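You operate a simulated robot arm through the tools that you are given. There is no shell and no other tool.

Carry out the task below with a simulated robot arm. There is one attempt and no reset: what you move stays moved.

Task
Take the boat off shore power and run it on the battery.
Fine: supply dial off first, shore switch off, then the blue plug out and into its holder; the dial ends on battery; breakers stay as they are.

Only the result counts: the job must be done as asked and must still hold three seconds after the hand-in. Knocking over, shifting, dropping, spilling or breaking anything else fails it.

Robot
A 7-joint arm with a two-finger parallel gripper, fixed in place. Base frame: the origin is on the floor under the middle of its stand, x ahead of it, y to its left, z up; the work surface is at about z = 900. Units: mm, degrees, N and s.
With the tool pointing down near the work surface it reaches from about 240 to 680 mm from the base axis. Its first joint turns from -66.0 to 66.0 degrees. Payload 2.4 kg.
Tool frame: the origin (TCP) lies between the finger pads and is the grasp point; the fingertips stand 30 mm ahead of it; z points along the fingers, y is the line along which they close. The gripper opens to 94 mm. The fingers are 28 mm wide and 10 mm thick; the gripper's body (50 by 96 mm) begins 55 mm behind the TCP.
Orientation is told as [roll, pitch, yaw] about the base's x, y, z axes, in that order, counted from this pose: with the fingers straight down and closing along the base's y, the tool's x points along the base's -x, its y along +y and its z along -z.

Tools
- The arm moves only by the tool play_rows. Its argument "increments" is a list of rows, each an object of numbers (a shift or turn left out is 0, a gripper value left out holds the last): "x", "y", "z": the shift along the tool's x, y, z in units of 100 mm (1.0 is 100 mm); "ax", "ay", "az": the turn, a rotation vector about the tool's x, y, z in units of 45 degrees (1.0 is 45 degrees). In form: [{"x": .., "y": .., "z": .., "ax": .., "ay": .., "az": ..}, ...]. A call has 1 to 20 rows; each row is the pose to reach, as a shift and turn from the pose commanded when the call began, along the tool's axes at that moment. "gripper" is the closure, from 0 (fully open) to 1 (shut), set as the call begins (left out, the last holds). A call with a number of a shift or a turn outside -1 to 1 is refused whole. A row lasts 0.2 s, in which the tool goes at most 50 mm and 8.6 degrees; a call with a longer step from one row to the next is refused whole, and so is a gripper value outside its range. Where a pose cannot be reached the arm comes as near as it can. A force on the tool above 40 N (or 10 N above the force at the start of the call, whichever is more), or a blocked arm, ends the call early, and 0.2 s more pass. Each finger travels about 153 mm/s and halts on what it meets, pressing with about 35 N; the grip force reading is that of the motor and also rises with nothing between the fingers. The clock runs only during rows and for 0.2 s after the last one: add rows that repeat a pose to give the fingers time. It gives the time, the measured TCP pose, the force on the tool (base axes), the opening and the grip force at its end, in the units of the frame above (readings bear some noise), with the torque about the TCP (base axes, N m) and any sound that the robot's microphone picked up.
- Cameras (640 x 400 px; columns grow to the right, rows downward): "scene" is fixed at [38.2, 470.5, 1457.9]; the picture's right is [-0.78, -0.63, 0.00], its down [-0.28, 0.34, -0.90] and it looks along [0.56, -0.70, -0.44] (base axes); focal length 344 px, centre (320, 200). "wrist" rides on the gripper at [76, 14, -102] in the tool frame; the picture's right is [-0.18, 0.98, 0.00], its down [-0.75, -0.14, -0.64] and it looks along [-0.63, -0.12, 0.77] (tool axes); focal length 243 px, centre (320, 200). There is no depth. A picture from a camera that has moved, and an enlarged one, comes with that camera's place and axes in the base frame and with its lens.
- snapshot(camera): a new picture of that camera. It takes no simulated time.
- zoom(camera, box): a new picture of the part [left, top, right, bottom] of that camera's present view, enlarged. It takes no simulated time.
- close_job(): hands the job in; it is judged then, once.

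Nothing tells you positions but the pictures and the camera data. Unless the task says otherwise, let go and move clear before handing in.

The tools are called after ">>>" by a JSON object that holds its "fn" and its "kwargs". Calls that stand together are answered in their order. play_rows: Moves the arm, as the interface text tells. Its arguments: {"type":"object","properties":{"increments":{"type":"array"},"gripper":{"type":"number"}},"required":["increments"]} The other tools are called the same way: snapshot (camera) takes a picture; zoom (camera, box) takes an enlarged picture of a part of a camera's view; close_job () hands the job in.

At the start:

```text
clock: 0.0
tcp_pos: [285.3, -200.0, 1335.7]
tool_rot: [0.0, -0.1, 0.0]
contact_force: [0.2, -0.5, -0.2]
moment: [0.02, 0.0, 0.01]
gripper_width: 93.8
gripper_force: 0.1
```

scene: 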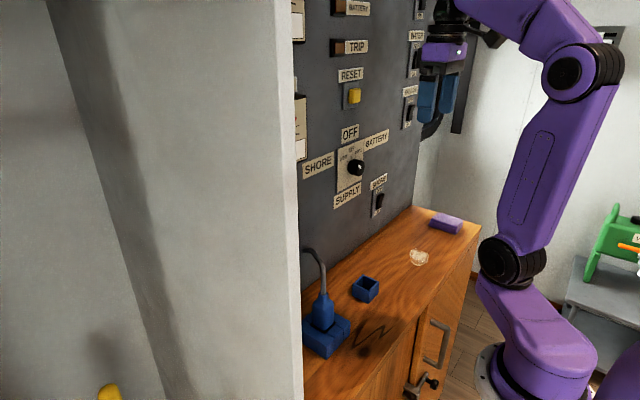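
wrist: 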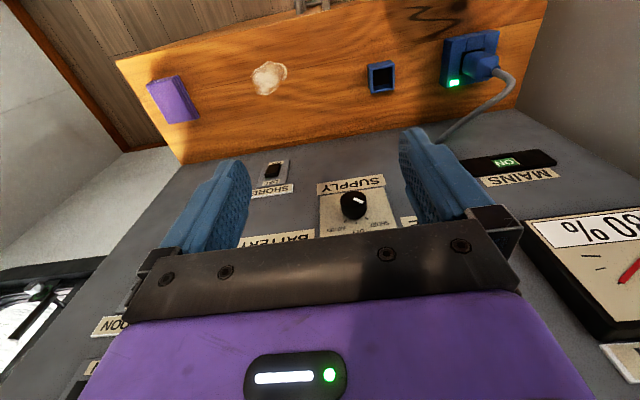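

I see a panel with a supply dial (SHORE / OFF / BATTERY), a shore switch beneath it, a blue plug in a socket on the counter and a blue square holder beside it. I'll take a closer look before moving anything.

>>> {"fn": "zoom", "kwargs": {"camera": "scene", "box": [290, 100, 450, 220]}}

>>> {"fn": "zoom", "kwargs": {"camera": "scene", "box": [290, 220, 450, 380]}}

>>> {"fn": "zoom", "kwargs": {"camera": "wrist", "box": [230, 140, 430, 260]}}

>>> {"fn": "zoom", "kwargs": {"camera": "wrist", "box": [340, 10, 560, 190]}}

>>> {"fn": "zoom", "kwargs": {"camera": "scene", "box": [290, 0, 450, 120]}}

```text
3.33 times, centred on (370, 160) of scene
camera zoom: at [38.2, 470.5, 1457.9], right [-0.78, -0.63, 0.0], down [-0.28, 0.34, -0.9], along [0.56, -0.7, -0.44], focal length 1145 px, centre (153, 333)
```

zoom: 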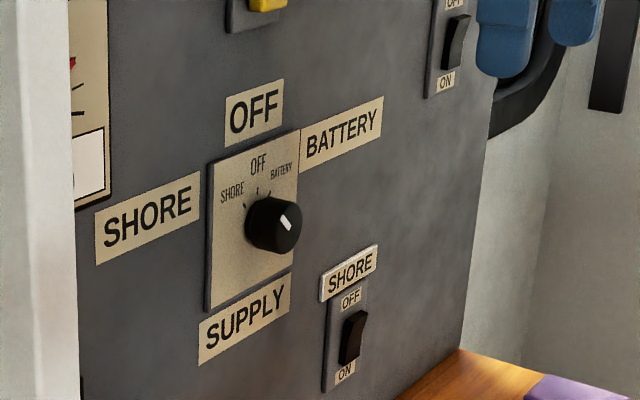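

```text
2.50 times, centred on (370, 300) of scene
camera zoom: at [38.2, 470.5, 1457.9], right [-0.78, -0.63, 0.0], down [-0.28, 0.34, -0.9], along [0.56, -0.7, -0.44], focal length 859 px, centre (195, -50)
```

zoom: 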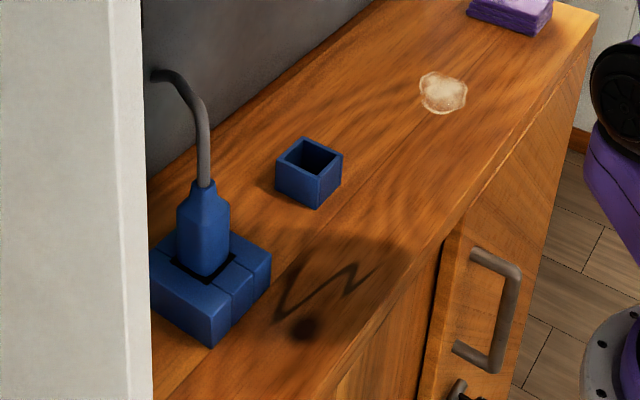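

```text
3.20 times, centred on (330, 200) of wrist
camera zoom: at [209.2, -186.7, 1439.3], right [0.18, 0.98, 0.0], down [0.75, -0.14, 0.64], along [0.63, -0.12, -0.77], focal length 776 px, centre (288, 200)
```

zoom: 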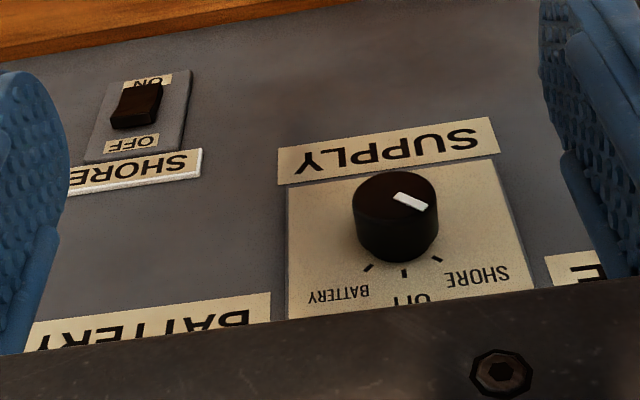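

```text
2.22 times, centred on (450, 100) of wrist
camera zoom: at [209.2, -186.7, 1439.3], right [0.18, 0.98, 0.0], down [0.75, -0.14, 0.64], along [0.63, -0.12, -0.77], focal length 539 px, centre (31, 422)
```

zoom: 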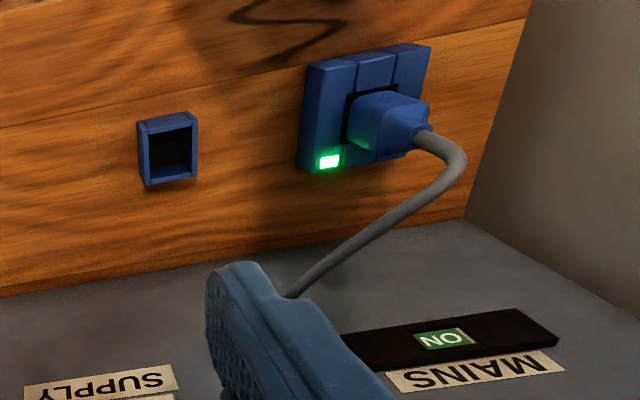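

```text
3.33 times, centred on (370, 60) of scene
camera zoom: at [38.2, 470.5, 1457.9], right [-0.78, -0.63, 0.0], down [-0.28, 0.34, -0.9], along [0.56, -0.7, -0.44], focal length 1145 px, centre (153, 667)
```

zoom: 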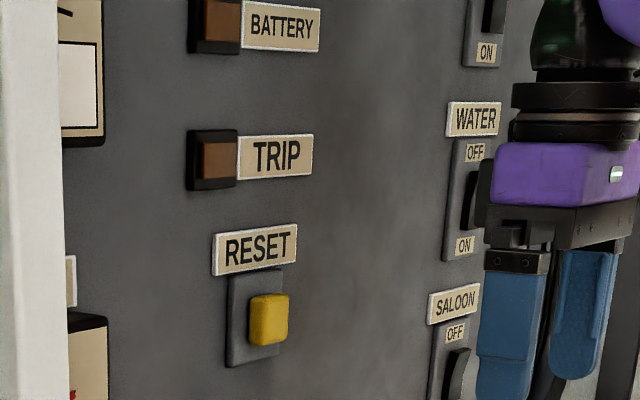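

The dial knob is at about (451, -183, 1167) and the shore switch at about (457, -332, 1018). The plug top is near (347, 73, 1012), the holder near (349, -93, 928), and the panel face is at about x = 470. I'll tilt the tool forward by 45 degrees, well away from the panel, to get a level view of it.

>>> {"fn": "play_rows", "kwargs": {"increments": [{"ay": -0.17}, {"ay": -0.34}, {"ay": -0.51}, {"ay": -0.68}, {"ay": -0.85}, {"ay": -1.0}, {"ay": -1.0}]}}

>>> {"fn": "snapshot", "kwargs": {"camera": "wrist"}}

>>> {"fn": "snapshot", "kwargs": {"camera": "scene"}}

```text
clock: 1.6
tcp_pos: [285.5, -199.6, 1336.5]
tool_rot: [0.1, -45.0, 0.0]
contact_force: [0.4, -0.1, -0.1]
moment: [-0.01, -0.02, -0.04]
gripper_width: 94.0
gripper_force: 0.1
```

```text
taken
camera wrist: at [159.0, -186.6, 1355.2], right [0.13, 0.98, 0.13], down [0.08, -0.14, 0.99], along [0.99, -0.12, -0.09], focal length 243 px, centre (320, 200)
```

wrist: 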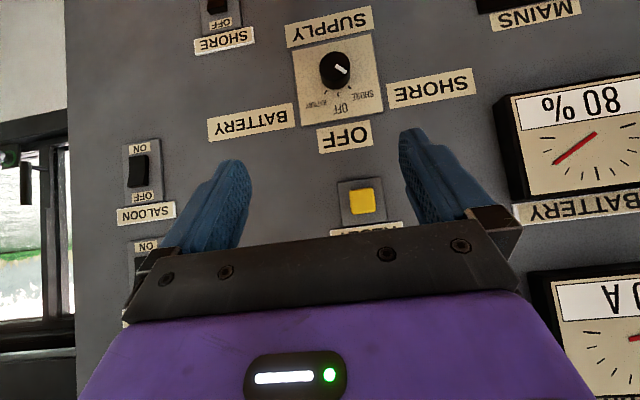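

```text
taken
```

scene: 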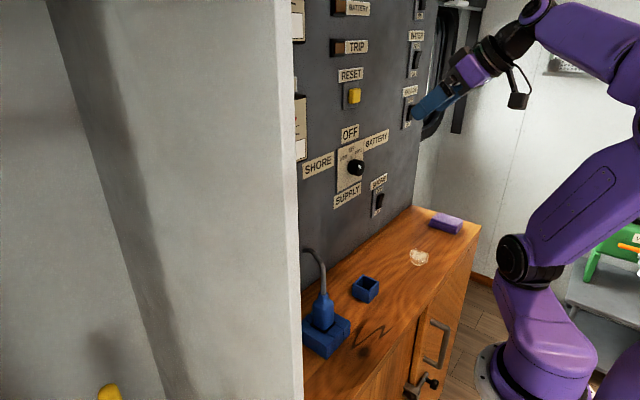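

The tilt gives a near-level view of the panel: the dial points at SHORE and the breakers are visible. I'm zooming in on the dial, the shore switch and the saloon breaker.

>>> {"fn": "zoom", "kwargs": {"camera": "wrist", "box": [270, 20, 400, 130]}}

>>> {"fn": "zoom", "kwargs": {"camera": "wrist", "box": [100, 120, 220, 240]}}

>>> {"fn": "zoom", "kwargs": {"camera": "wrist", "box": [170, 0, 270, 60]}}

>>> {"fn": "zoom", "kwargs": {"camera": "scene", "box": [320, 130, 420, 230]}}

```text
3.64 times, centred on (335, 75) of wrist
camera zoom: at [159.0, -186.6, 1355.2], right [0.13, 0.98, 0.13], down [0.08, -0.14, 0.99], along [0.99, -0.12, -0.09], focal length 882 px, centre (266, 654)
```

zoom: 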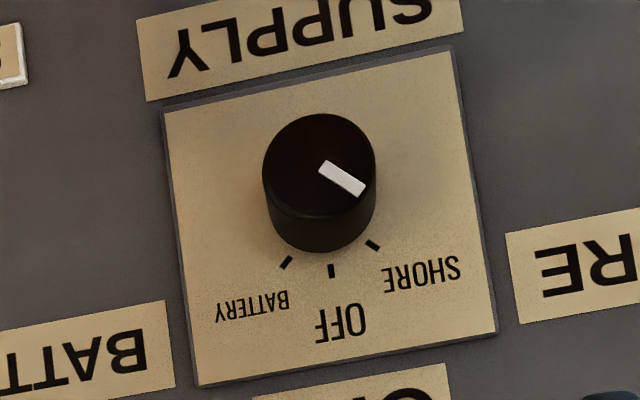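

```text
3.33 times, centred on (160, 180) of wrist
camera zoom: at [159.0, -186.6, 1355.2], right [0.13, 0.98, 0.13], down [0.08, -0.14, 0.99], along [0.99, -0.12, -0.09], focal length 809 px, centre (853, 267)
```

zoom: 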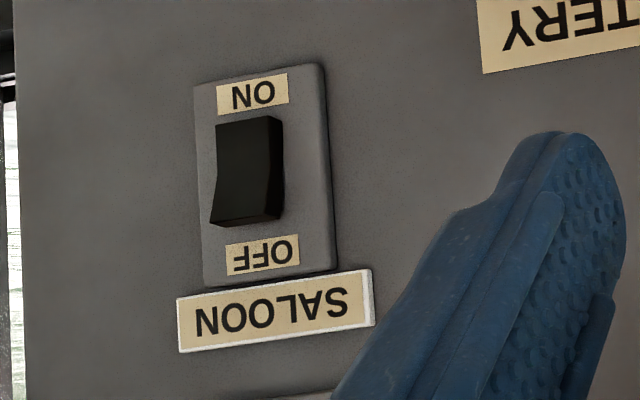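

```text
6.40 times, centred on (220, 30) of wrist
camera zoom: at [159.0, -186.6, 1355.2], right [0.13, 0.98, 0.13], down [0.08, -0.14, 0.99], along [0.99, -0.12, -0.09], focal length 1553 px, centre (960, 1288)
```

zoom: 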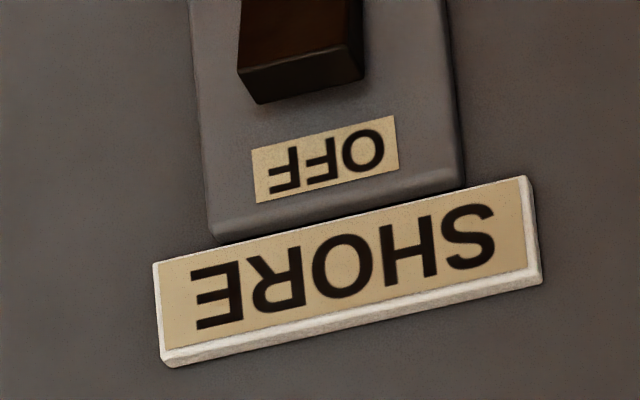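

```text
4.00 times, centred on (370, 180) of scene
camera zoom: at [38.2, 470.5, 1457.9], right [-0.78, -0.63, 0.0], down [-0.28, 0.34, -0.9], along [0.56, -0.7, -0.44], focal length 1374 px, centre (120, 280)
```

zoom: 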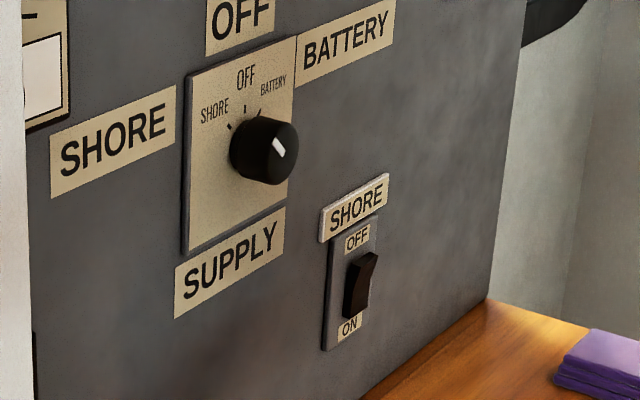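

The dial axis works out to y = -182, z = 1168, with the knob about 39 mm across, its face at x = 444 and its positions 45 degrees apart. It points at SHORE now. The shore rocker's top (OFF) end sticks out, so it is ON. Next I'll level the tool so it points at the panel.

>>> {"fn": "play_rows", "kwargs": {"increments": [{"ay": -0.17}, {"ay": -0.34}, {"ay": -0.51}, {"ay": -0.68}, {"ay": -0.85}, {"ay": -1.0}, {"ay": -1.0}], "gripper": 0.2}}

>>> {"fn": "snapshot", "kwargs": {"camera": "scene"}}

```text
clock: 3.2
tcp_pos: [285.8, -200.4, 1335.8]
tool_rot: [-165.8, -89.9, 165.7]
contact_force: [0.9, -0.4, -0.2]
moment: [0.03, -0.01, 0.02]
gripper_width: 75.3
gripper_force: 0.0
```

```text
taken
```

scene: 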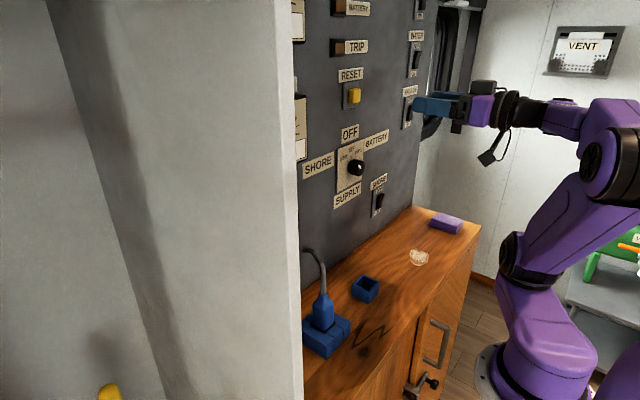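

The tool now points straight at the panel. I'm lowering it to the dial's height and axis, stopping with the fingertips short of the knob.

>>> {"fn": "play_rows", "kwargs": {"increments": [{"x": 0.3, "y": 0.06}, {"x": 0.6, "y": 0.12}, {"x": 0.9, "y": 0.18}, {"x": 0.9, "y": 0.18}], "gripper": 0.2}}

>>> {"fn": "play_rows", "kwargs": {"increments": [{"x": 0.3}, {"x": 0.6}, {"x": 0.78}, {"x": 0.78, "z": 0.3}, {"x": 0.78, "z": 0.6}, {"x": 0.78, "z": 0.85}, {"x": 0.78, "z": 0.85}], "gripper": 0.2}}

>>> {"fn": "snapshot", "kwargs": {"camera": "wrist"}}

>>> {"fn": "snapshot", "kwargs": {"camera": "scene"}}

```text
clock: 4.2
tcp_pos: [296.1, -170.2, 1246.6]
tool_rot: [-119.7, -89.9, 123.6]
contact_force: [-6.2, -2.6, 0.5]
moment: [-0.01, 0.02, 0.12]
gripper_width: 74.9
gripper_force: 0.1
out of reach, approached as far as the arm can: row 1, 2
```

```text
clock: 5.8
tcp_pos: [370.2, -182.0, 1168.3]
tool_rot: [79.1, -90.0, -79.1]
contact_force: [0.7, 0.3, 1.1]
moment: [-0.02, -0.01, 0.0]
gripper_width: 75.2
gripper_force: 0.0
```

```text
taken
camera wrist: at [268.6, -169.1, 1093.0], right [0.0, 0.98, 0.18], down [-0.64, -0.14, 0.75], along [0.77, -0.12, 0.63], focal length 243 px, centre (320, 200)
```

wrist: 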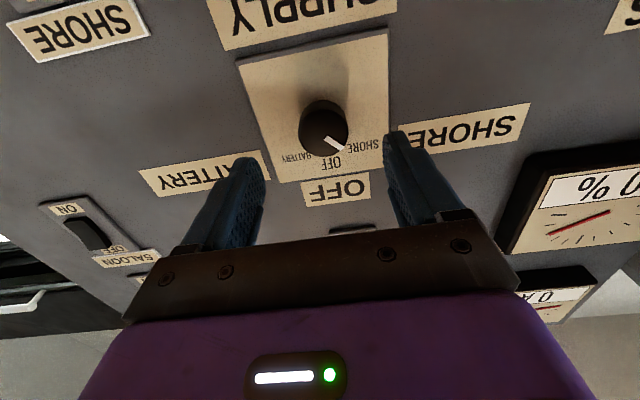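

```text
taken
```

scene: 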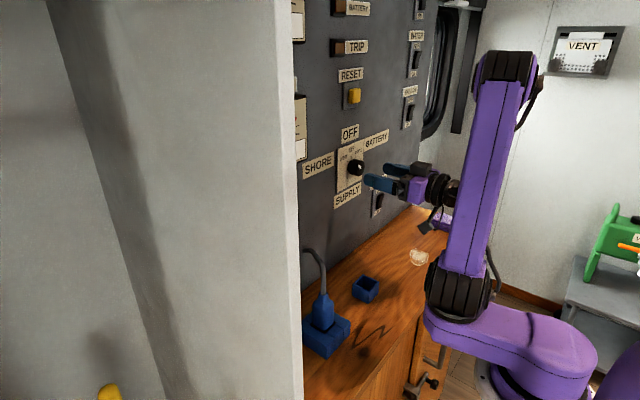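

The arm reached the pre-grasp pose in front of the dial after changing its posture on the way. I'll check the alignment with a zoom and confirm that nothing else was disturbed.

>>> {"fn": "zoom", "kwargs": {"camera": "wrist", "box": [220, 30, 440, 210]}}

>>> {"fn": "zoom", "kwargs": {"camera": "scene", "box": [320, 120, 480, 280]}}

```text
2.22 times, centred on (330, 120) of wrist
camera zoom: at [268.6, -169.1, 1093.0], right [0.0, 0.98, 0.18], down [-0.64, -0.14, 0.75], along [0.77, -0.12, 0.63], focal length 539 px, centre (298, 378)
```

zoom: 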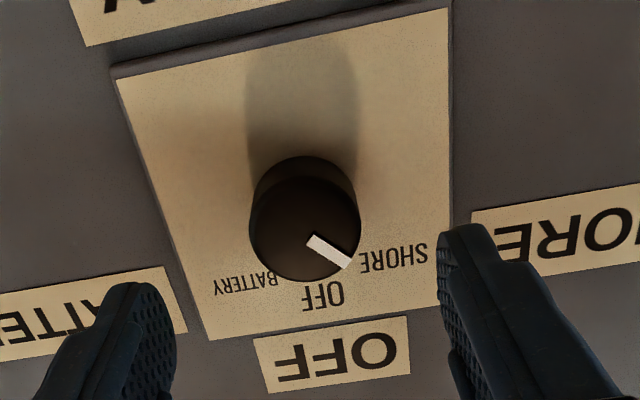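

```text
2.50 times, centred on (400, 200) of scene
camera zoom: at [38.2, 470.6, 1457.9], right [-0.78, -0.63, 0.0], down [-0.28, 0.34, -0.9], along [0.56, -0.7, -0.44], focal length 859 px, centre (120, 200)
```

zoom: 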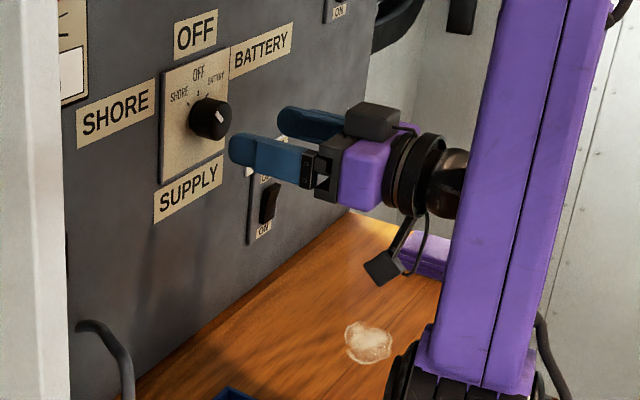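

The knob lines up with the tool at y = -182 and z of about 1169. I'm advancing so the fingertips straddle it at x of about 462.

>>> {"fn": "play_rows", "kwargs": {"increments": [{"x": -0.01, "z": 0.2}, {"x": -0.01, "z": 0.4}, {"x": -0.01, "z": 0.52}, {"x": -0.01, "z": 0.62}, {"x": -0.01, "z": 0.62}], "gripper": 0.2}}

>>> {"fn": "snapshot", "kwargs": {"camera": "wrist"}}

>>> {"fn": "zoom", "kwargs": {"camera": "scene", "box": [320, 100, 440, 220]}}

```text
clock: 7.0
tcp_pos: [432.4, -182.0, 1170.8]
tool_rot: [-49.1, -90.0, 49.1]
contact_force: [-0.9, -0.5, 0.4]
moment: [0.0, -0.01, -0.01]
gripper_width: 75.2
gripper_force: 0.2
```

```text
taken
camera wrist: at [330.3, -169.1, 1094.5], right [0.0, 0.98, 0.18], down [-0.64, -0.14, 0.75], along [0.77, -0.12, 0.63], focal length 243 px, centre (320, 200)
```

wrist: 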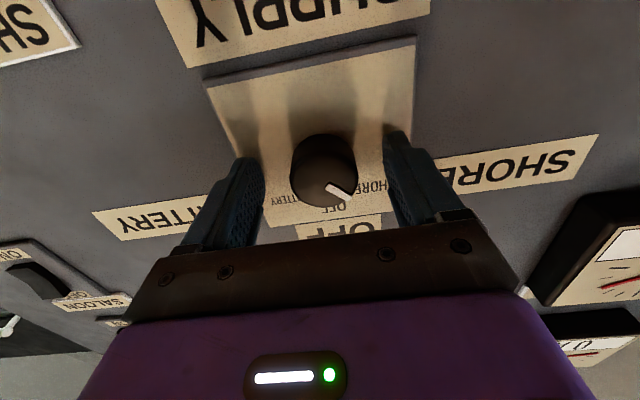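

```text
3.33 times, centred on (380, 160) of scene
camera zoom: at [38.2, 470.5, 1457.9], right [-0.78, -0.63, 0.0], down [-0.28, 0.34, -0.9], along [0.56, -0.7, -0.44], focal length 1145 px, centre (120, 333)
```

zoom: 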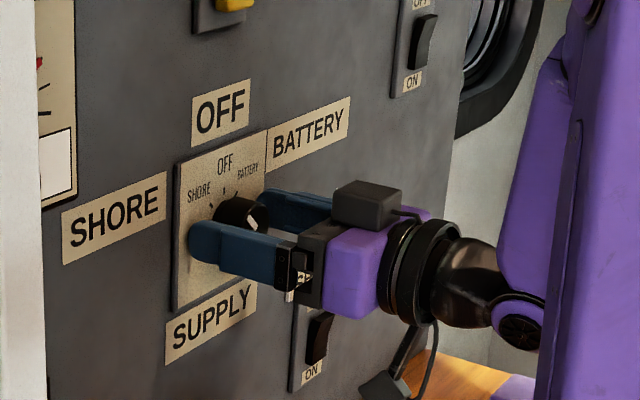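

The fingers straddle the knob symmetrically. I'm closing on it now.

>>> {"fn": "play_rows", "kwargs": {"increments": [{"x": 0.01}, {"x": 0.01}, {"x": 0.01}], "gripper": 1.0}}

>>> {"fn": "zoom", "kwargs": {"camera": "scene", "box": [320, 100, 440, 220]}}

```text
clock: 7.8
tcp_pos: [432.9, -180.0, 1169.0]
tool_rot: [-145.8, -89.9, 146.1]
contact_force: [0.7, 14.0, 11.2]
moment: [0.1, 0.86, -0.39]
gripper_width: 37.8
gripper_force: 44.8
```

```text
3.33 times, centred on (380, 160) of scene
camera zoom: at [38.0, 471.1, 1457.7], right [-0.78, -0.63, 0.0], down [-0.28, 0.34, -0.9], along [0.56, -0.7, -0.44], focal length 1145 px, centre (120, 333)
```

zoom: 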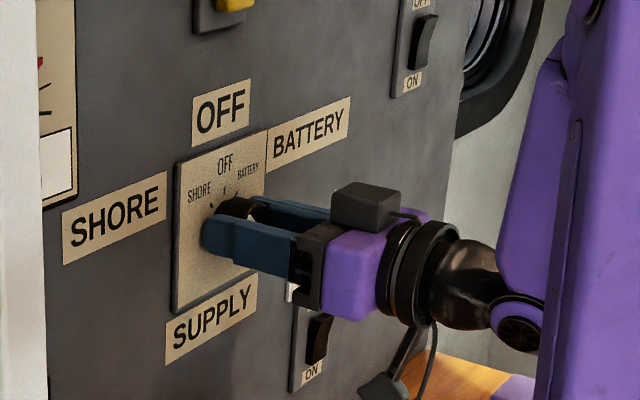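

The knob is gripped, 37.8 mm between the pads. There is a small side load, so I'll ease the tool 2 mm towards +y and slightly up, then turn 45 degrees clockwise from SHORE to OFF.

>>> {"fn": "play_rows", "kwargs": {"increments": [{"x": -0.01, "y": 0.02}, {"x": -0.01, "y": 0.02, "az": 0.15}, {"x": -0.01, "y": 0.02, "az": 0.3}, {"x": -0.01, "y": 0.02, "az": 0.45}, {"x": -0.01, "y": 0.02, "az": 0.6}, {"x": -0.01, "y": 0.02, "az": 0.75}, {"x": -0.01, "y": 0.02, "az": 0.9}, {"x": -0.01, "y": 0.02, "az": 1.0}, {"x": -0.01, "y": 0.02, "az": 1.0}], "gripper": 1.0}}

>>> {"fn": "snapshot", "kwargs": {"camera": "wrist"}}

>>> {"fn": "zoom", "kwargs": {"camera": "scene", "box": [320, 100, 440, 220]}}

```text
clock: 9.8
tcp_pos: [432.4, -180.7, 1169.6]
tool_rot: [90.0, -45.0, -90.1]
contact_force: [20.0, 1.5, 12.7]
moment: [0.0, 0.42, -0.57]
gripper_width: 37.9
gripper_force: 45.4
```

```text
taken
camera wrist: at [330.3, -116.9, 1126.4], right [0.0, 0.56, 0.83], down [-0.64, -0.63, 0.43], along [0.77, -0.53, 0.36], focal length 243 px, centre (320, 200)
```

wrist: 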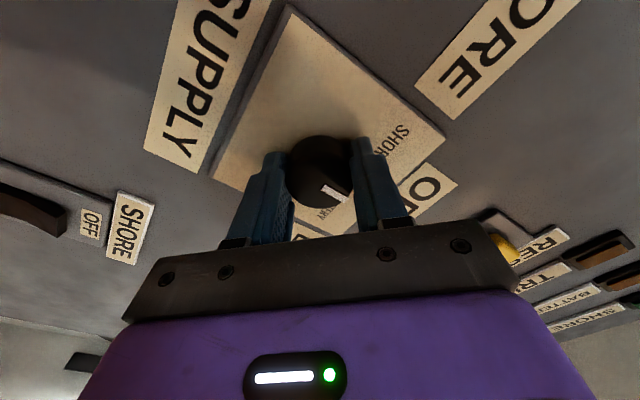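

```text
3.33 times, centred on (380, 160) of scene
camera zoom: at [38.7, 470.7, 1457.9], right [-0.78, -0.63, 0.0], down [-0.28, 0.34, -0.9], along [0.56, -0.7, -0.44], focal length 1145 px, centre (120, 333)
```

zoom: 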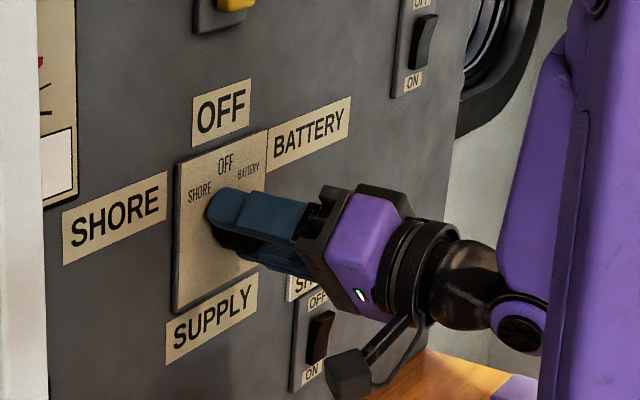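

The tool turned the full 45 degrees with the knob still held. I'm checking the pointer mark up close.

>>> {"fn": "zoom", "kwargs": {"camera": "wrist", "box": [240, 100, 420, 240]}}

```text
2.86 times, centred on (330, 170) of wrist
camera zoom: at [330.3, -116.9, 1126.4], right [0.0, 0.56, 0.83], down [-0.64, -0.63, 0.43], along [0.77, -0.53, 0.36], focal length 693 px, centre (291, 286)
```

zoom: 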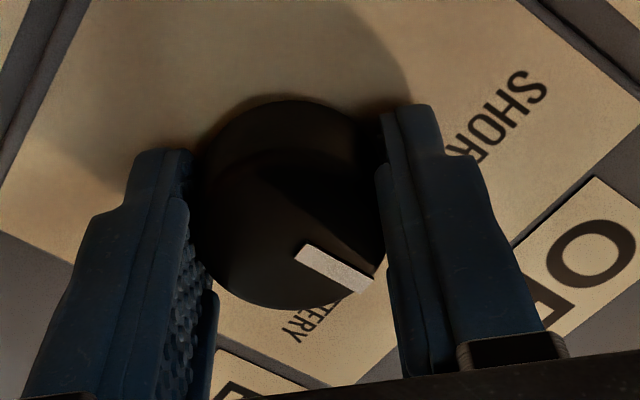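

The pointer mark now points straight up, at OFF. I'm releasing the knob, backing away, and re-checking the dial.

>>> {"fn": "play_rows", "kwargs": {"increments": [{"z": 0.0}, {"z": 0.0}, {"z": 0.0}, {"z": -0.2}, {"z": -0.5}, {"z": -0.8}, {"z": -0.8}], "gripper": 0.2}}

>>> {"fn": "zoom", "kwargs": {"camera": "scene", "box": [320, 100, 440, 220]}}

>>> {"fn": "snapshot", "kwargs": {"camera": "wrist"}}

```text
clock: 11.4
tcp_pos: [349.9, -180.1, 1170.2]
tool_rot: [90.0, -45.1, -90.0]
contact_force: [0.3, -0.6, -0.1]
moment: [0.0, -0.01, -0.01]
gripper_width: 75.1
gripper_force: 0.0
```

```text
3.33 times, centred on (380, 160) of scene
camera zoom: at [38.2, 470.6, 1457.9], right [-0.78, -0.63, 0.0], down [-0.28, 0.34, -0.9], along [0.56, -0.7, -0.44], focal length 1145 px, centre (120, 333)
```

zoom: 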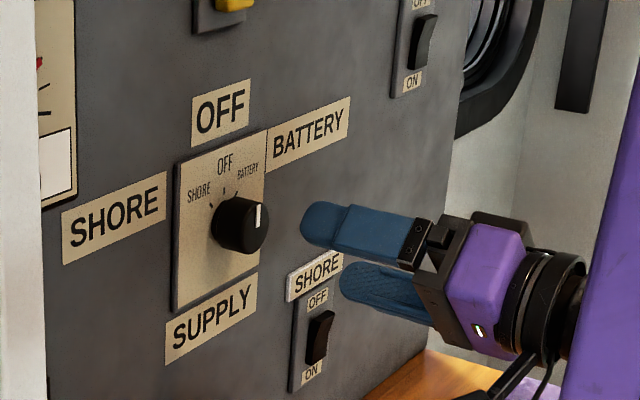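

```text
taken
camera wrist: at [248.4, -116.5, 1125.6], right [0.0, 0.56, 0.83], down [-0.64, -0.63, 0.43], along [0.77, -0.53, 0.36], focal length 243 px, centre (320, 200)
```

wrist: 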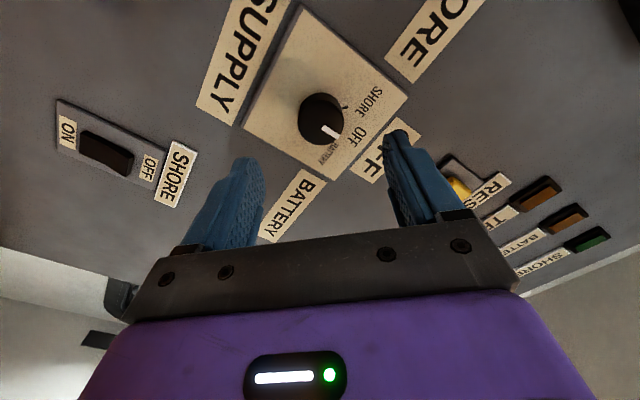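

The dial reads OFF. Next is the shore rocker, so I'm zooming in to find its exact position.

>>> {"fn": "zoom", "kwargs": {"camera": "wrist", "box": [40, 80, 220, 220]}}

>>> {"fn": "zoom", "kwargs": {"camera": "scene", "box": [350, 160, 420, 230]}}

>>> {"fn": "zoom", "kwargs": {"camera": "wrist", "box": [280, 80, 380, 180]}}

```text
2.86 times, centred on (130, 150) of wrist
camera zoom: at [248.4, -116.5, 1125.6], right [0.0, 0.56, 0.83], down [-0.64, -0.63, 0.43], along [0.77, -0.53, 0.36], focal length 693 px, centre (863, 343)
```

zoom: 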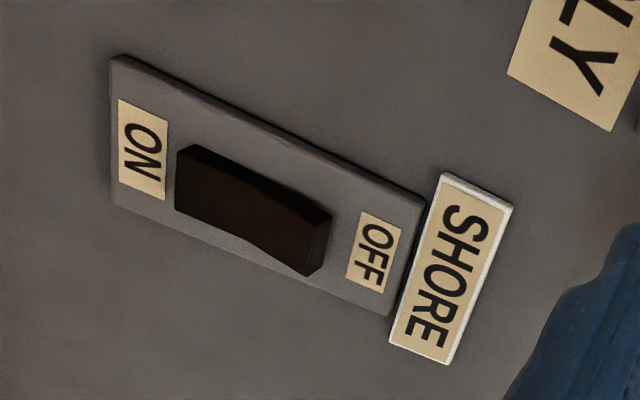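

```text
5.71 times, centred on (385, 195) of scene
camera zoom: at [38.2, 470.6, 1457.9], right [-0.78, -0.63, 0.0], down [-0.28, 0.34, -0.9], along [0.56, -0.7, -0.44], focal length 1963 px, centre (-51, 229)
```

zoom: 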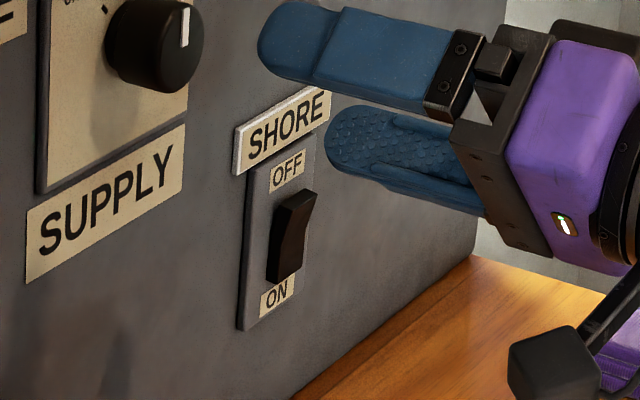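

```text
4.00 times, centred on (330, 130) of wrist
camera zoom: at [248.4, -116.5, 1125.6], right [0.0, 0.56, 0.83], down [-0.64, -0.63, 0.43], along [0.77, -0.53, 0.36], focal length 970 px, centre (280, 480)
```

zoom: 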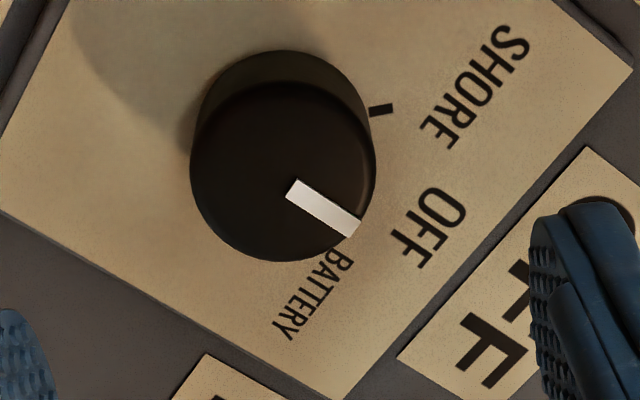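

The pointer is at OFF and the shore rocker's raised OFF end is at about (454, -331, 1039). I'll roll the tool back to level, close the fingers and see where the arm stands before moving over.

>>> {"fn": "play_rows", "kwargs": {"increments": [{"az": -0.17}, {"az": -0.34}, {"az": -0.51}, {"az": -0.68}, {"az": -0.85}, {"az": -1.0}, {"az": -1.0}], "gripper": 1.0}}

>>> {"fn": "snapshot", "kwargs": {"camera": "scene"}}

```text
clock: 13.0
tcp_pos: [352.6, -179.9, 1169.6]
tool_rot: [-90.4, -89.9, 90.5]
contact_force: [0.2, 0.9, 0.1]
moment: [0.01, -0.02, 0.03]
gripper_width: 0.1
gripper_force: 32.5
```

```text
taken
```

scene: 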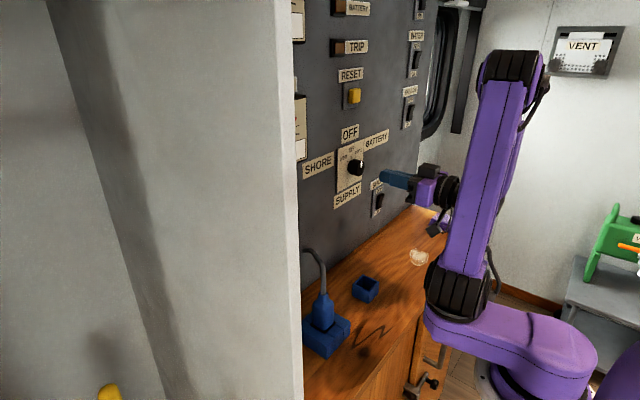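

The arm is level with the fingers closed. I'm sliding sideways towards the shore switch at this height, then going down, checking for any obstruction.

>>> {"fn": "play_rows", "kwargs": {"increments": [{"y": -0.2}, {"y": -0.4}, {"y": -0.6}, {"y": -0.8}, {"y": -0.8}]}}

>>> {"fn": "play_rows", "kwargs": {"increments": [{"y": -0.2}, {"y": -0.4}, {"y": -0.6}, {"y": -0.71}, {"y": -0.71}]}}

>>> {"fn": "snapshot", "kwargs": {"camera": "scene"}}

>>> {"fn": "snapshot", "kwargs": {"camera": "wrist"}}

```text
clock: 14.2
tcp_pos: [352.3, -260.0, 1168.9]
tool_rot: [54.5, -90.0, -54.5]
contact_force: [0.1, 0.3, 0.0]
moment: [0.03, 0.03, 0.0]
gripper_width: 0.0
gripper_force: 32.7
```

```text
clock: 15.4
tcp_pos: [352.9, -331.0, 1170.0]
tool_rot: [82.0, -89.9, -81.9]
contact_force: [0.3, -0.8, -0.4]
moment: [0.03, 0.03, -0.02]
gripper_width: 0.0
gripper_force: 32.8
```

```text
taken
```

scene: 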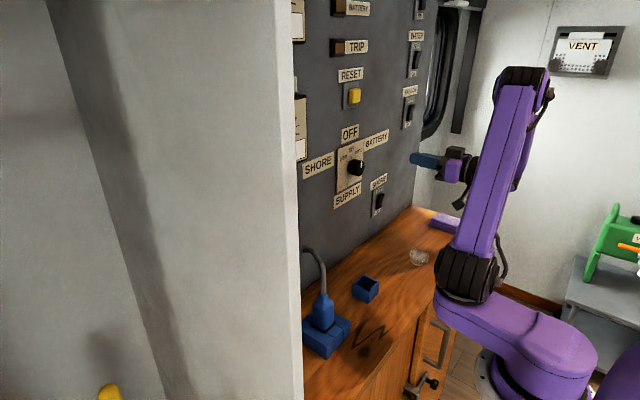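

```text
taken
camera wrist: at [249.7, -318.0, 1094.2], right [0.0, 0.98, 0.18], down [-0.64, -0.14, 0.75], along [0.77, -0.12, 0.63], focal length 243 px, centre (320, 200)
```

wrist: 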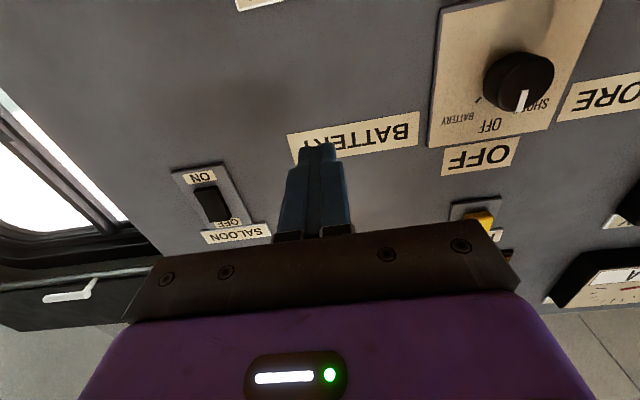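

The tool is at y = -331 with a clear way down. I'm lowering to z of about 1038, the height of the rocker's OFF end.

>>> {"fn": "play_rows", "kwargs": {"increments": [{"x": 0.2}, {"x": 0.4}, {"x": 0.6}, {"x": 0.7}, {"x": 0.7}]}}

>>> {"fn": "play_rows", "kwargs": {"increments": [{"x": 0.2}, {"x": 0.4}, {"x": 0.61}, {"x": 0.61}]}}

>>> {"fn": "snapshot", "kwargs": {"camera": "scene"}}

>>> {"fn": "snapshot", "kwargs": {"camera": "wrist"}}

```text
clock: 16.6
tcp_pos: [353.2, -330.1, 1096.9]
tool_rot: [-110.1, -89.9, 110.1]
contact_force: [-0.4, 1.2, 0.6]
moment: [-0.01, 0.01, 0.0]
gripper_width: 0.1
gripper_force: 33.3
```

```text
clock: 17.6
tcp_pos: [352.3, -331.6, 1037.8]
tool_rot: [-83.4, -90.0, 83.4]
contact_force: [-0.1, -0.4, 0.3]
moment: [-0.02, 0.02, -0.05]
gripper_width: 0.0
gripper_force: 32.9
```

```text
taken
```

scene: 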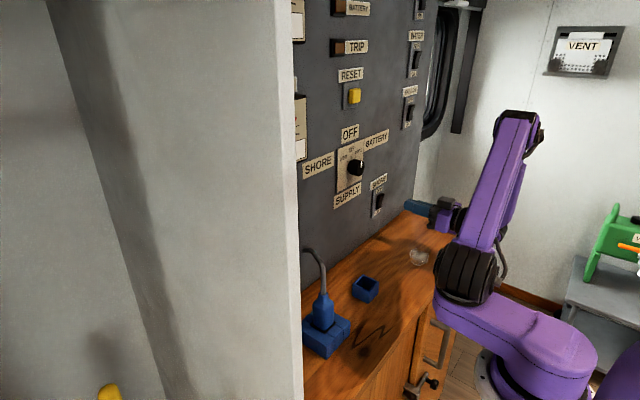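

```text
taken
camera wrist: at [249.6, -317.5, 961.9], right [0.0, 0.98, 0.18], down [-0.64, -0.14, 0.75], along [0.77, -0.12, 0.63], focal length 243 px, centre (320, 200)
```

wrist: 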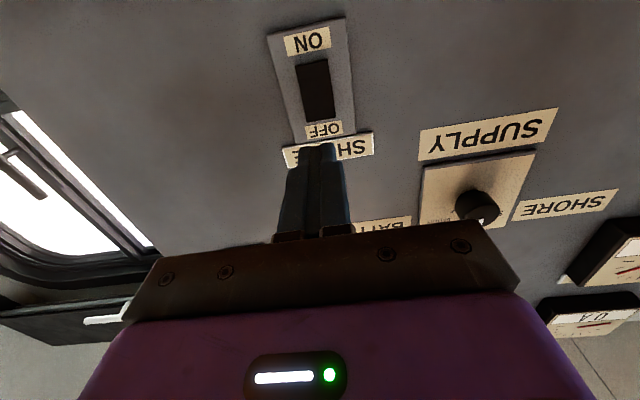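

The rocker spans z = 997–1040 at y of about -333. The closed fingertips will press z = 1024–1052, entirely on the OFF half. I'm approaching quickly at first, then in small steps.

>>> {"fn": "play_rows", "kwargs": {"increments": [{"y": -0.015, "z": 0.25}, {"y": -0.015, "z": 0.5}, {"y": -0.015, "z": 0.62}, {"y": -0.015, "z": 0.62}]}}

>>> {"fn": "zoom", "kwargs": {"camera": "scene", "box": [350, 150, 450, 250]}}

>>> {"fn": "snapshot", "kwargs": {"camera": "wrist"}}

```text
clock: 18.6
tcp_pos: [414.4, -332.0, 1037.6]
tool_rot: [-2.1, -90.0, 2.0]
contact_force: [-0.2, -0.2, 0.2]
moment: [0.03, 0.01, 0.01]
gripper_width: 0.0
gripper_force: 32.9
```

```text
4.00 times, centred on (400, 200) of scene
camera zoom: at [38.2, 470.6, 1457.9], right [-0.78, -0.63, 0.0], down [-0.28, 0.34, -0.9], along [0.56, -0.7, -0.44], focal length 1374 px, centre (0, 200)
```

zoom: 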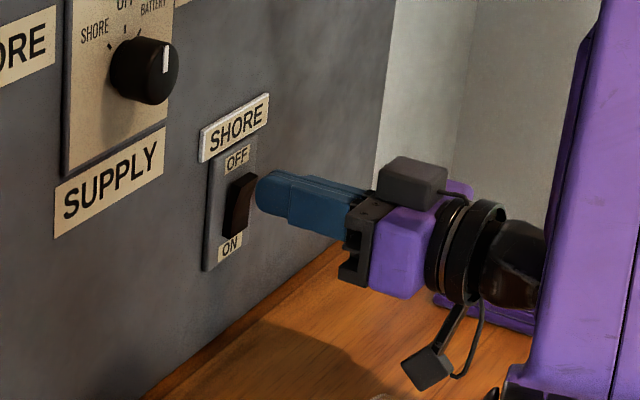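

```text
taken
camera wrist: at [311.8, -319.2, 962.4], right [0.0, 0.98, 0.18], down [-0.64, -0.14, 0.75], along [0.77, -0.12, 0.63], focal length 243 px, centre (320, 200)
```

wrist: 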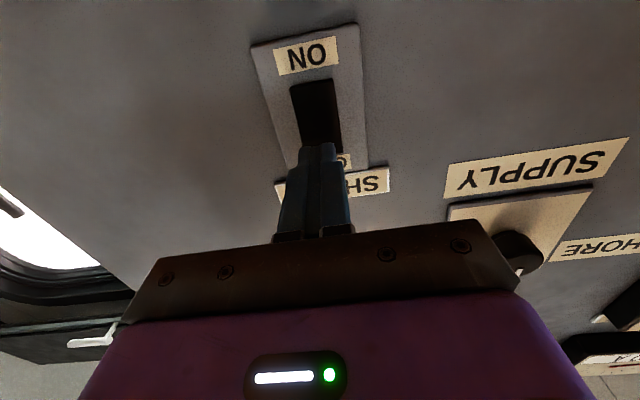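

The fingertip sits right in front of the rocker's OFF half. I'm pressing in 2–3 mm steps.

>>> {"fn": "play_rows", "kwargs": {"increments": [{"z": 0.03}, {"z": 0.06}, {"z": 0.09}, {"z": 0.12}, {"z": 0.14}, {"z": 0.16}, {"z": 0.16}]}}

>>> {"fn": "zoom", "kwargs": {"camera": "scene", "box": [350, 150, 450, 250]}}

```text
clock: 19.9
tcp_pos: [425.0, -333.8, 1038.1]
tool_rot: [99.7, -89.8, -99.8]
contact_force: [-9.1, 3.0, 3.3]
moment: [0.06, 0.04, 0.11]
gripper_width: 0.0
gripper_force: 33.3
stopped in row 6: the force on the tool passed its limit at 44 N (the readings are from after the stop); the commanded pose is now the measured one
```

```text
4.00 times, centred on (400, 200) of scene
camera zoom: at [37.8, 470.7, 1457.9], right [-0.78, -0.63, 0.0], down [-0.28, 0.34, -0.9], along [0.56, -0.7, -0.44], focal length 1374 px, centre (0, 200)
```

zoom: 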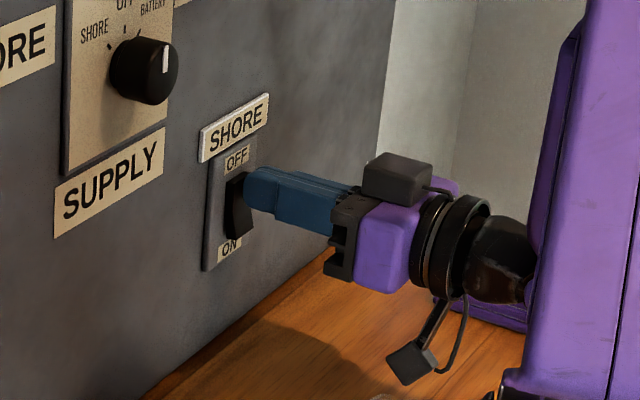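

The press ended at 44 N and the rocker looks tipped over, its lower end now sticking out. I'm backing off to verify.

>>> {"fn": "play_rows", "kwargs": {"increments": [{"z": -0.2}, {"z": -0.5}, {"z": -0.7}, {"z": -0.7}]}}

>>> {"fn": "zoom", "kwargs": {"camera": "scene", "box": [350, 150, 430, 230]}}

>>> {"fn": "snapshot", "kwargs": {"camera": "wrist"}}

>>> {"fn": "zoom", "kwargs": {"camera": "wrist", "box": [250, 0, 390, 160]}}

```text
clock: 20.9
tcp_pos: [355.8, -331.4, 1038.1]
tool_rot: [90.7, -89.8, -90.9]
contact_force: [0.0, 0.4, 0.0]
moment: [0.01, -0.01, 0.03]
gripper_width: 0.0
gripper_force: 33.2
```

```text
5.00 times, centred on (390, 190) of scene
camera zoom: at [38.2, 470.5, 1457.9], right [-0.78, -0.63, 0.0], down [-0.28, 0.34, -0.9], along [0.56, -0.7, -0.44], focal length 1718 px, centre (-30, 250)
```

zoom: 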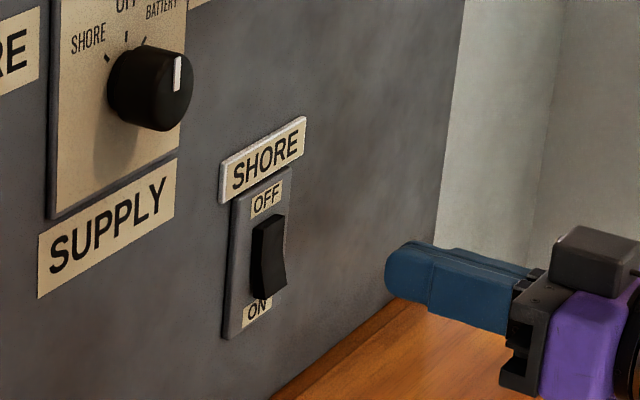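

```text
taken
camera wrist: at [253.0, -318.5, 962.1], right [0.0, 0.98, 0.19], down [-0.64, -0.14, 0.75], along [0.77, -0.12, 0.63], focal length 243 px, centre (320, 200)
```

wrist: 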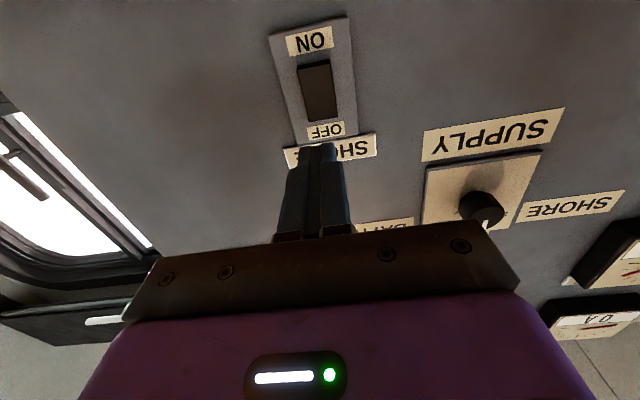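

```text
2.50 times, centred on (320, 80) of wrist
camera zoom: at [253.0, -318.5, 962.1], right [0.0, 0.98, 0.19], down [-0.64, -0.14, 0.75], along [0.77, -0.12, 0.63], focal length 606 px, centre (320, 500)
```

zoom: 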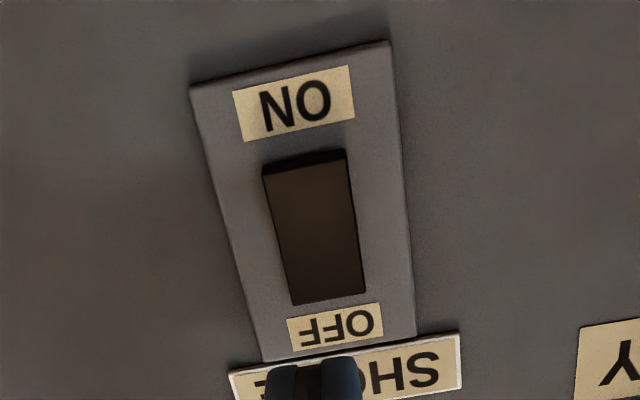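

The shore switch now reads OFF, with its lower end sticking out, and the dial is still at OFF. Next is the plug: I'll rise, move left and tilt the tool down to look at the plug and holder.

>>> {"fn": "play_rows", "kwargs": {"increments": [{"x": -0.25}, {"x": -0.5}, {"x": -0.75}, {"x": -1.0}, {"x": -1.0}]}}

>>> {"fn": "play_rows", "kwargs": {"increments": [{"x": -0.1, "y": 0.25}, {"x": -0.2, "y": 0.5}, {"x": -0.3, "y": 0.75}, {"x": -0.3, "y": 1.0}, {"x": -0.3, "y": 1.0}]}}

>>> {"fn": "play_rows", "kwargs": {"increments": [{"y": 0.25}, {"y": 0.5}, {"y": 0.75}, {"y": 1.0}, {"y": 1.0}]}}

>>> {"fn": "snapshot", "kwargs": {"camera": "scene"}}

```text
clock: 22.1
tcp_pos: [355.0, -334.8, 1137.5]
tool_rot: [83.5, -89.9, -83.6]
contact_force: [0.2, 0.8, 0.8]
moment: [-0.01, 0.04, 0.01]
gripper_width: 0.1
gripper_force: 33.2
```

```text
clock: 23.3
tcp_pos: [357.2, -231.5, 1168.6]
tool_rot: [87.3, -89.7, -87.3]
contact_force: [-0.4, -0.2, 0.4]
moment: [0.01, -0.02, 0.04]
gripper_width: 0.2
gripper_force: 32.9
```

```text
clock: 24.5
tcp_pos: [357.5, -133.7, 1168.4]
tool_rot: [87.1, -89.8, -87.1]
contact_force: [0.1, -0.8, 0.5]
moment: [0.0, 0.0, -0.01]
gripper_width: 0.1
gripper_force: 33.1
```

```text
taken
```

scene: 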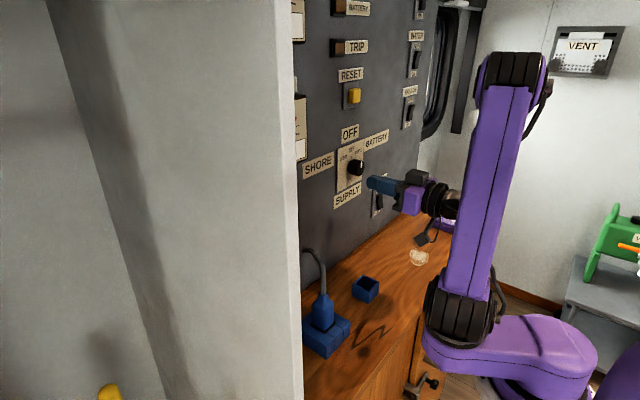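

The path is clear. I'm tilting the tool downward while moving left and up a bit to get a top view of the holder and plug.

>>> {"fn": "play_rows", "kwargs": {"increments": [{"ay": 0.17, "y": 0.1}, {"ay": 0.34, "y": 0.2}, {"ay": 0.51, "y": 0.3}, {"ay": 0.68, "y": 0.4}, {"ay": 0.85, "y": 0.5}, {"ay": 1.0, "y": 0.6}, {"ay": 1.0, "y": 0.6}], "gripper": 1.0}}

>>> {"fn": "play_rows", "kwargs": {"increments": [{"ay": 0.17, "y": 0.1}, {"ay": 0.34, "y": 0.2}, {"ay": 0.51, "y": 0.3}, {"ay": 0.68, "y": 0.4}, {"ay": 0.85, "y": 0.5}, {"ay": 1.0, "y": 0.6}, {"ay": 1.0, "y": 0.6}], "gripper": 1.0}}

>>> {"fn": "snapshot", "kwargs": {"camera": "wrist"}}

>>> {"fn": "snapshot", "kwargs": {"camera": "scene"}}

```text
clock: 26.1
tcp_pos: [356.6, -73.3, 1169.0]
tool_rot: [0.2, -45.1, -0.3]
contact_force: [-1.0, 0.5, 0.8]
moment: [0.03, 0.04, 0.01]
gripper_width: 0.0
gripper_force: 32.9
```

```text
clock: 27.7
tcp_pos: [358.8, -12.6, 1169.6]
tool_rot: [0.1, 0.1, -0.2]
contact_force: [-0.4, -0.1, 0.5]
moment: [-0.01, -0.02, -0.01]
gripper_width: 0.0
gripper_force: 33.6
```

```text
taken
camera wrist: at [281.0, 0.0, 1272.1], right [0.19, 0.98, 0.0], down [0.75, -0.14, 0.64], along [0.63, -0.12, -0.77], focal length 243 px, centre (320, 200)
```

wrist: 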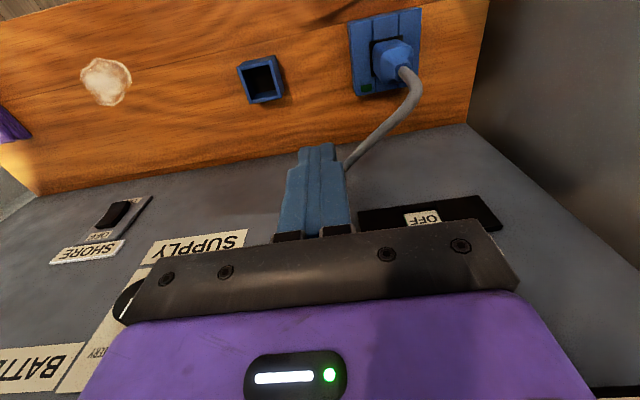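

```text
taken
```

scene: 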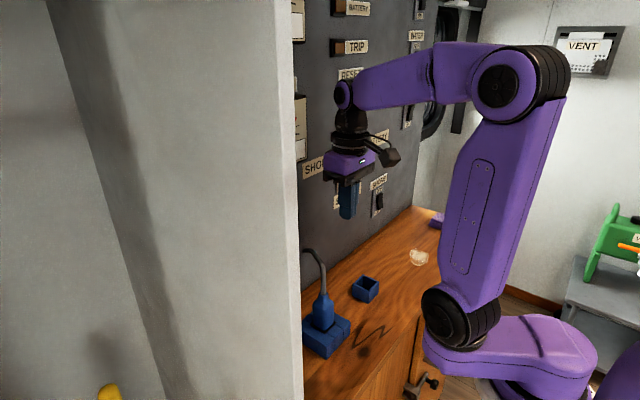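

The MAINS display now reads OFF and the socket's light is out, which confirms the dial and switch steps. I'm zooming in on the plug and holder for geometry.

>>> {"fn": "zoom", "kwargs": {"camera": "wrist", "box": [330, 0, 450, 120]}}

>>> {"fn": "zoom", "kwargs": {"camera": "wrist", "box": [220, 40, 310, 120]}}

>>> {"fn": "zoom", "kwargs": {"camera": "scene", "box": [295, 230, 395, 370]}}

```text
3.33 times, centred on (390, 60) of wrist
camera zoom: at [281.0, 0.0, 1272.1], right [0.19, 0.98, 0.0], down [0.75, -0.14, 0.64], along [0.63, -0.12, -0.77], focal length 809 px, centre (87, 667)
```

zoom: 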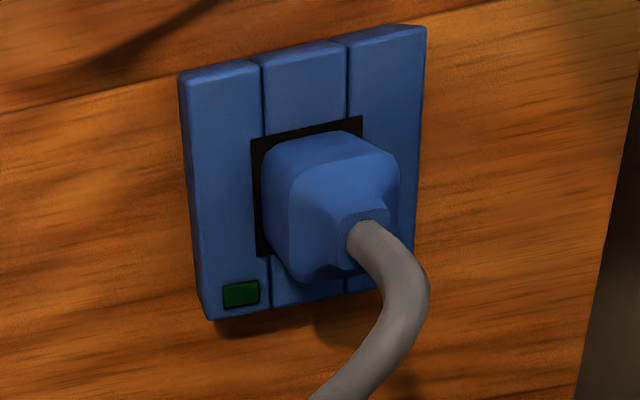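

```text
5.00 times, centred on (265, 80) of wrist
camera zoom: at [281.0, 0.0, 1272.1], right [0.19, 0.98, 0.0], down [0.75, -0.14, 0.64], along [0.63, -0.12, -0.77], focal length 1213 px, centre (595, 800)
```

zoom: 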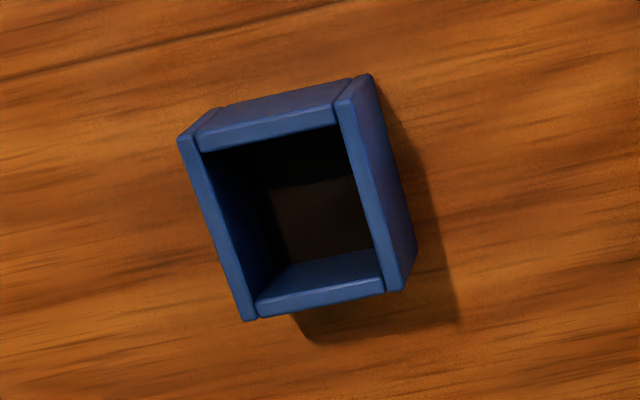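

```text
2.86 times, centred on (345, 300) of scene
camera zoom: at [38.2, 470.5, 1457.9], right [-0.78, -0.63, 0.0], down [-0.28, 0.34, -0.9], along [0.56, -0.7, -0.44], focal length 982 px, centre (249, -86)
```

zoom: 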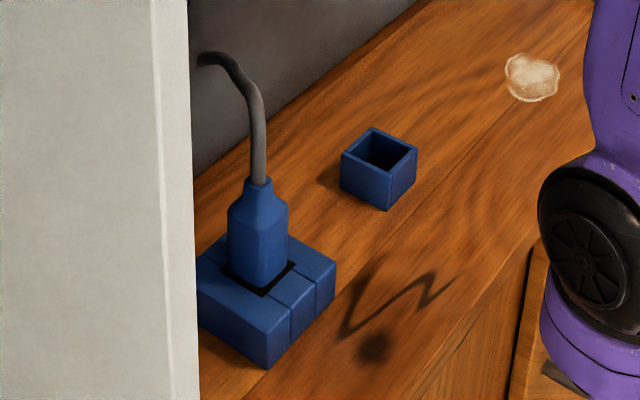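

The plug body is centred at about (351, 68.5). It is about 32 mm wide, stands from z = 930 up to its shoulder at about 986, and the cable leaves its top towards the panel. The holder is a cup centred at about (351, -92.5), rim at about z = 933, inside about 36 mm. I'll grip the plug with the tool tilted 60 degrees from the robot side so the cable stays clear. First I'm moving over at height while tilting.

>>> {"fn": "play_rows", "kwargs": {"increments": [{"x": 0.06, "y": 0.12, "ay": -0.17}, {"x": 0.12, "y": 0.24, "ay": -0.34}, {"x": 0.18, "y": 0.36, "ay": -0.51}, {"x": 0.24, "y": 0.48, "ay": -0.68}, {"x": 0.3, "y": 0.62, "ay": -0.85}, {"x": 0.36, "y": 0.75, "ay": -1.0}, {"x": 0.388, "y": 0.81, "ay": -1.0}, {"x": 0.388, "y": 0.81, "ay": -1.0}], "gripper": 0.2}}

>>> {"fn": "snapshot", "kwargs": {"camera": "scene"}}

>>> {"fn": "snapshot", "kwargs": {"camera": "wrist"}}

```text
clock: 29.5
tcp_pos: [318.8, 68.4, 1168.7]
tool_rot: [0.4, -45.0, -0.3]
contact_force: [-0.7, -0.2, -0.6]
moment: [-0.03, 0.02, 0.0]
gripper_width: 75.0
gripper_force: 0.1
out of reach, approached as far as the arm can: row 6
```

```text
taken
```

scene: 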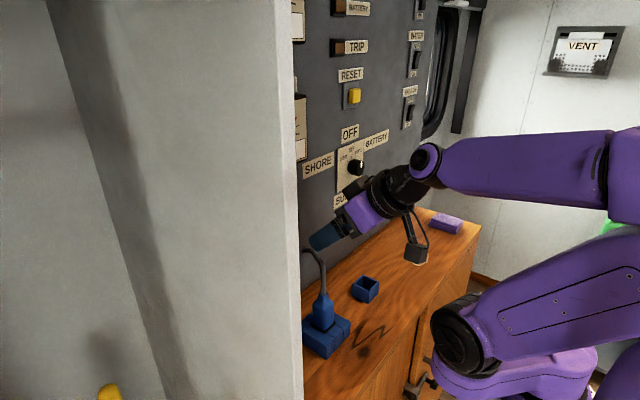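

```text
taken
camera wrist: at [191.8, 81.4, 1187.7], right [0.13, 0.98, 0.13], down [0.08, -0.14, 0.99], along [0.99, -0.12, -0.1], focal length 243 px, centre (320, 200)
```

wrist: 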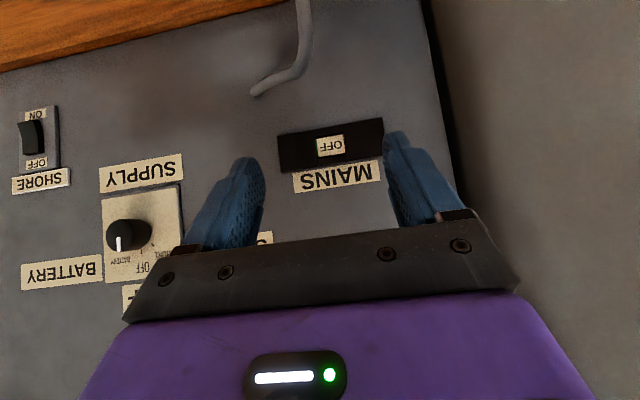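

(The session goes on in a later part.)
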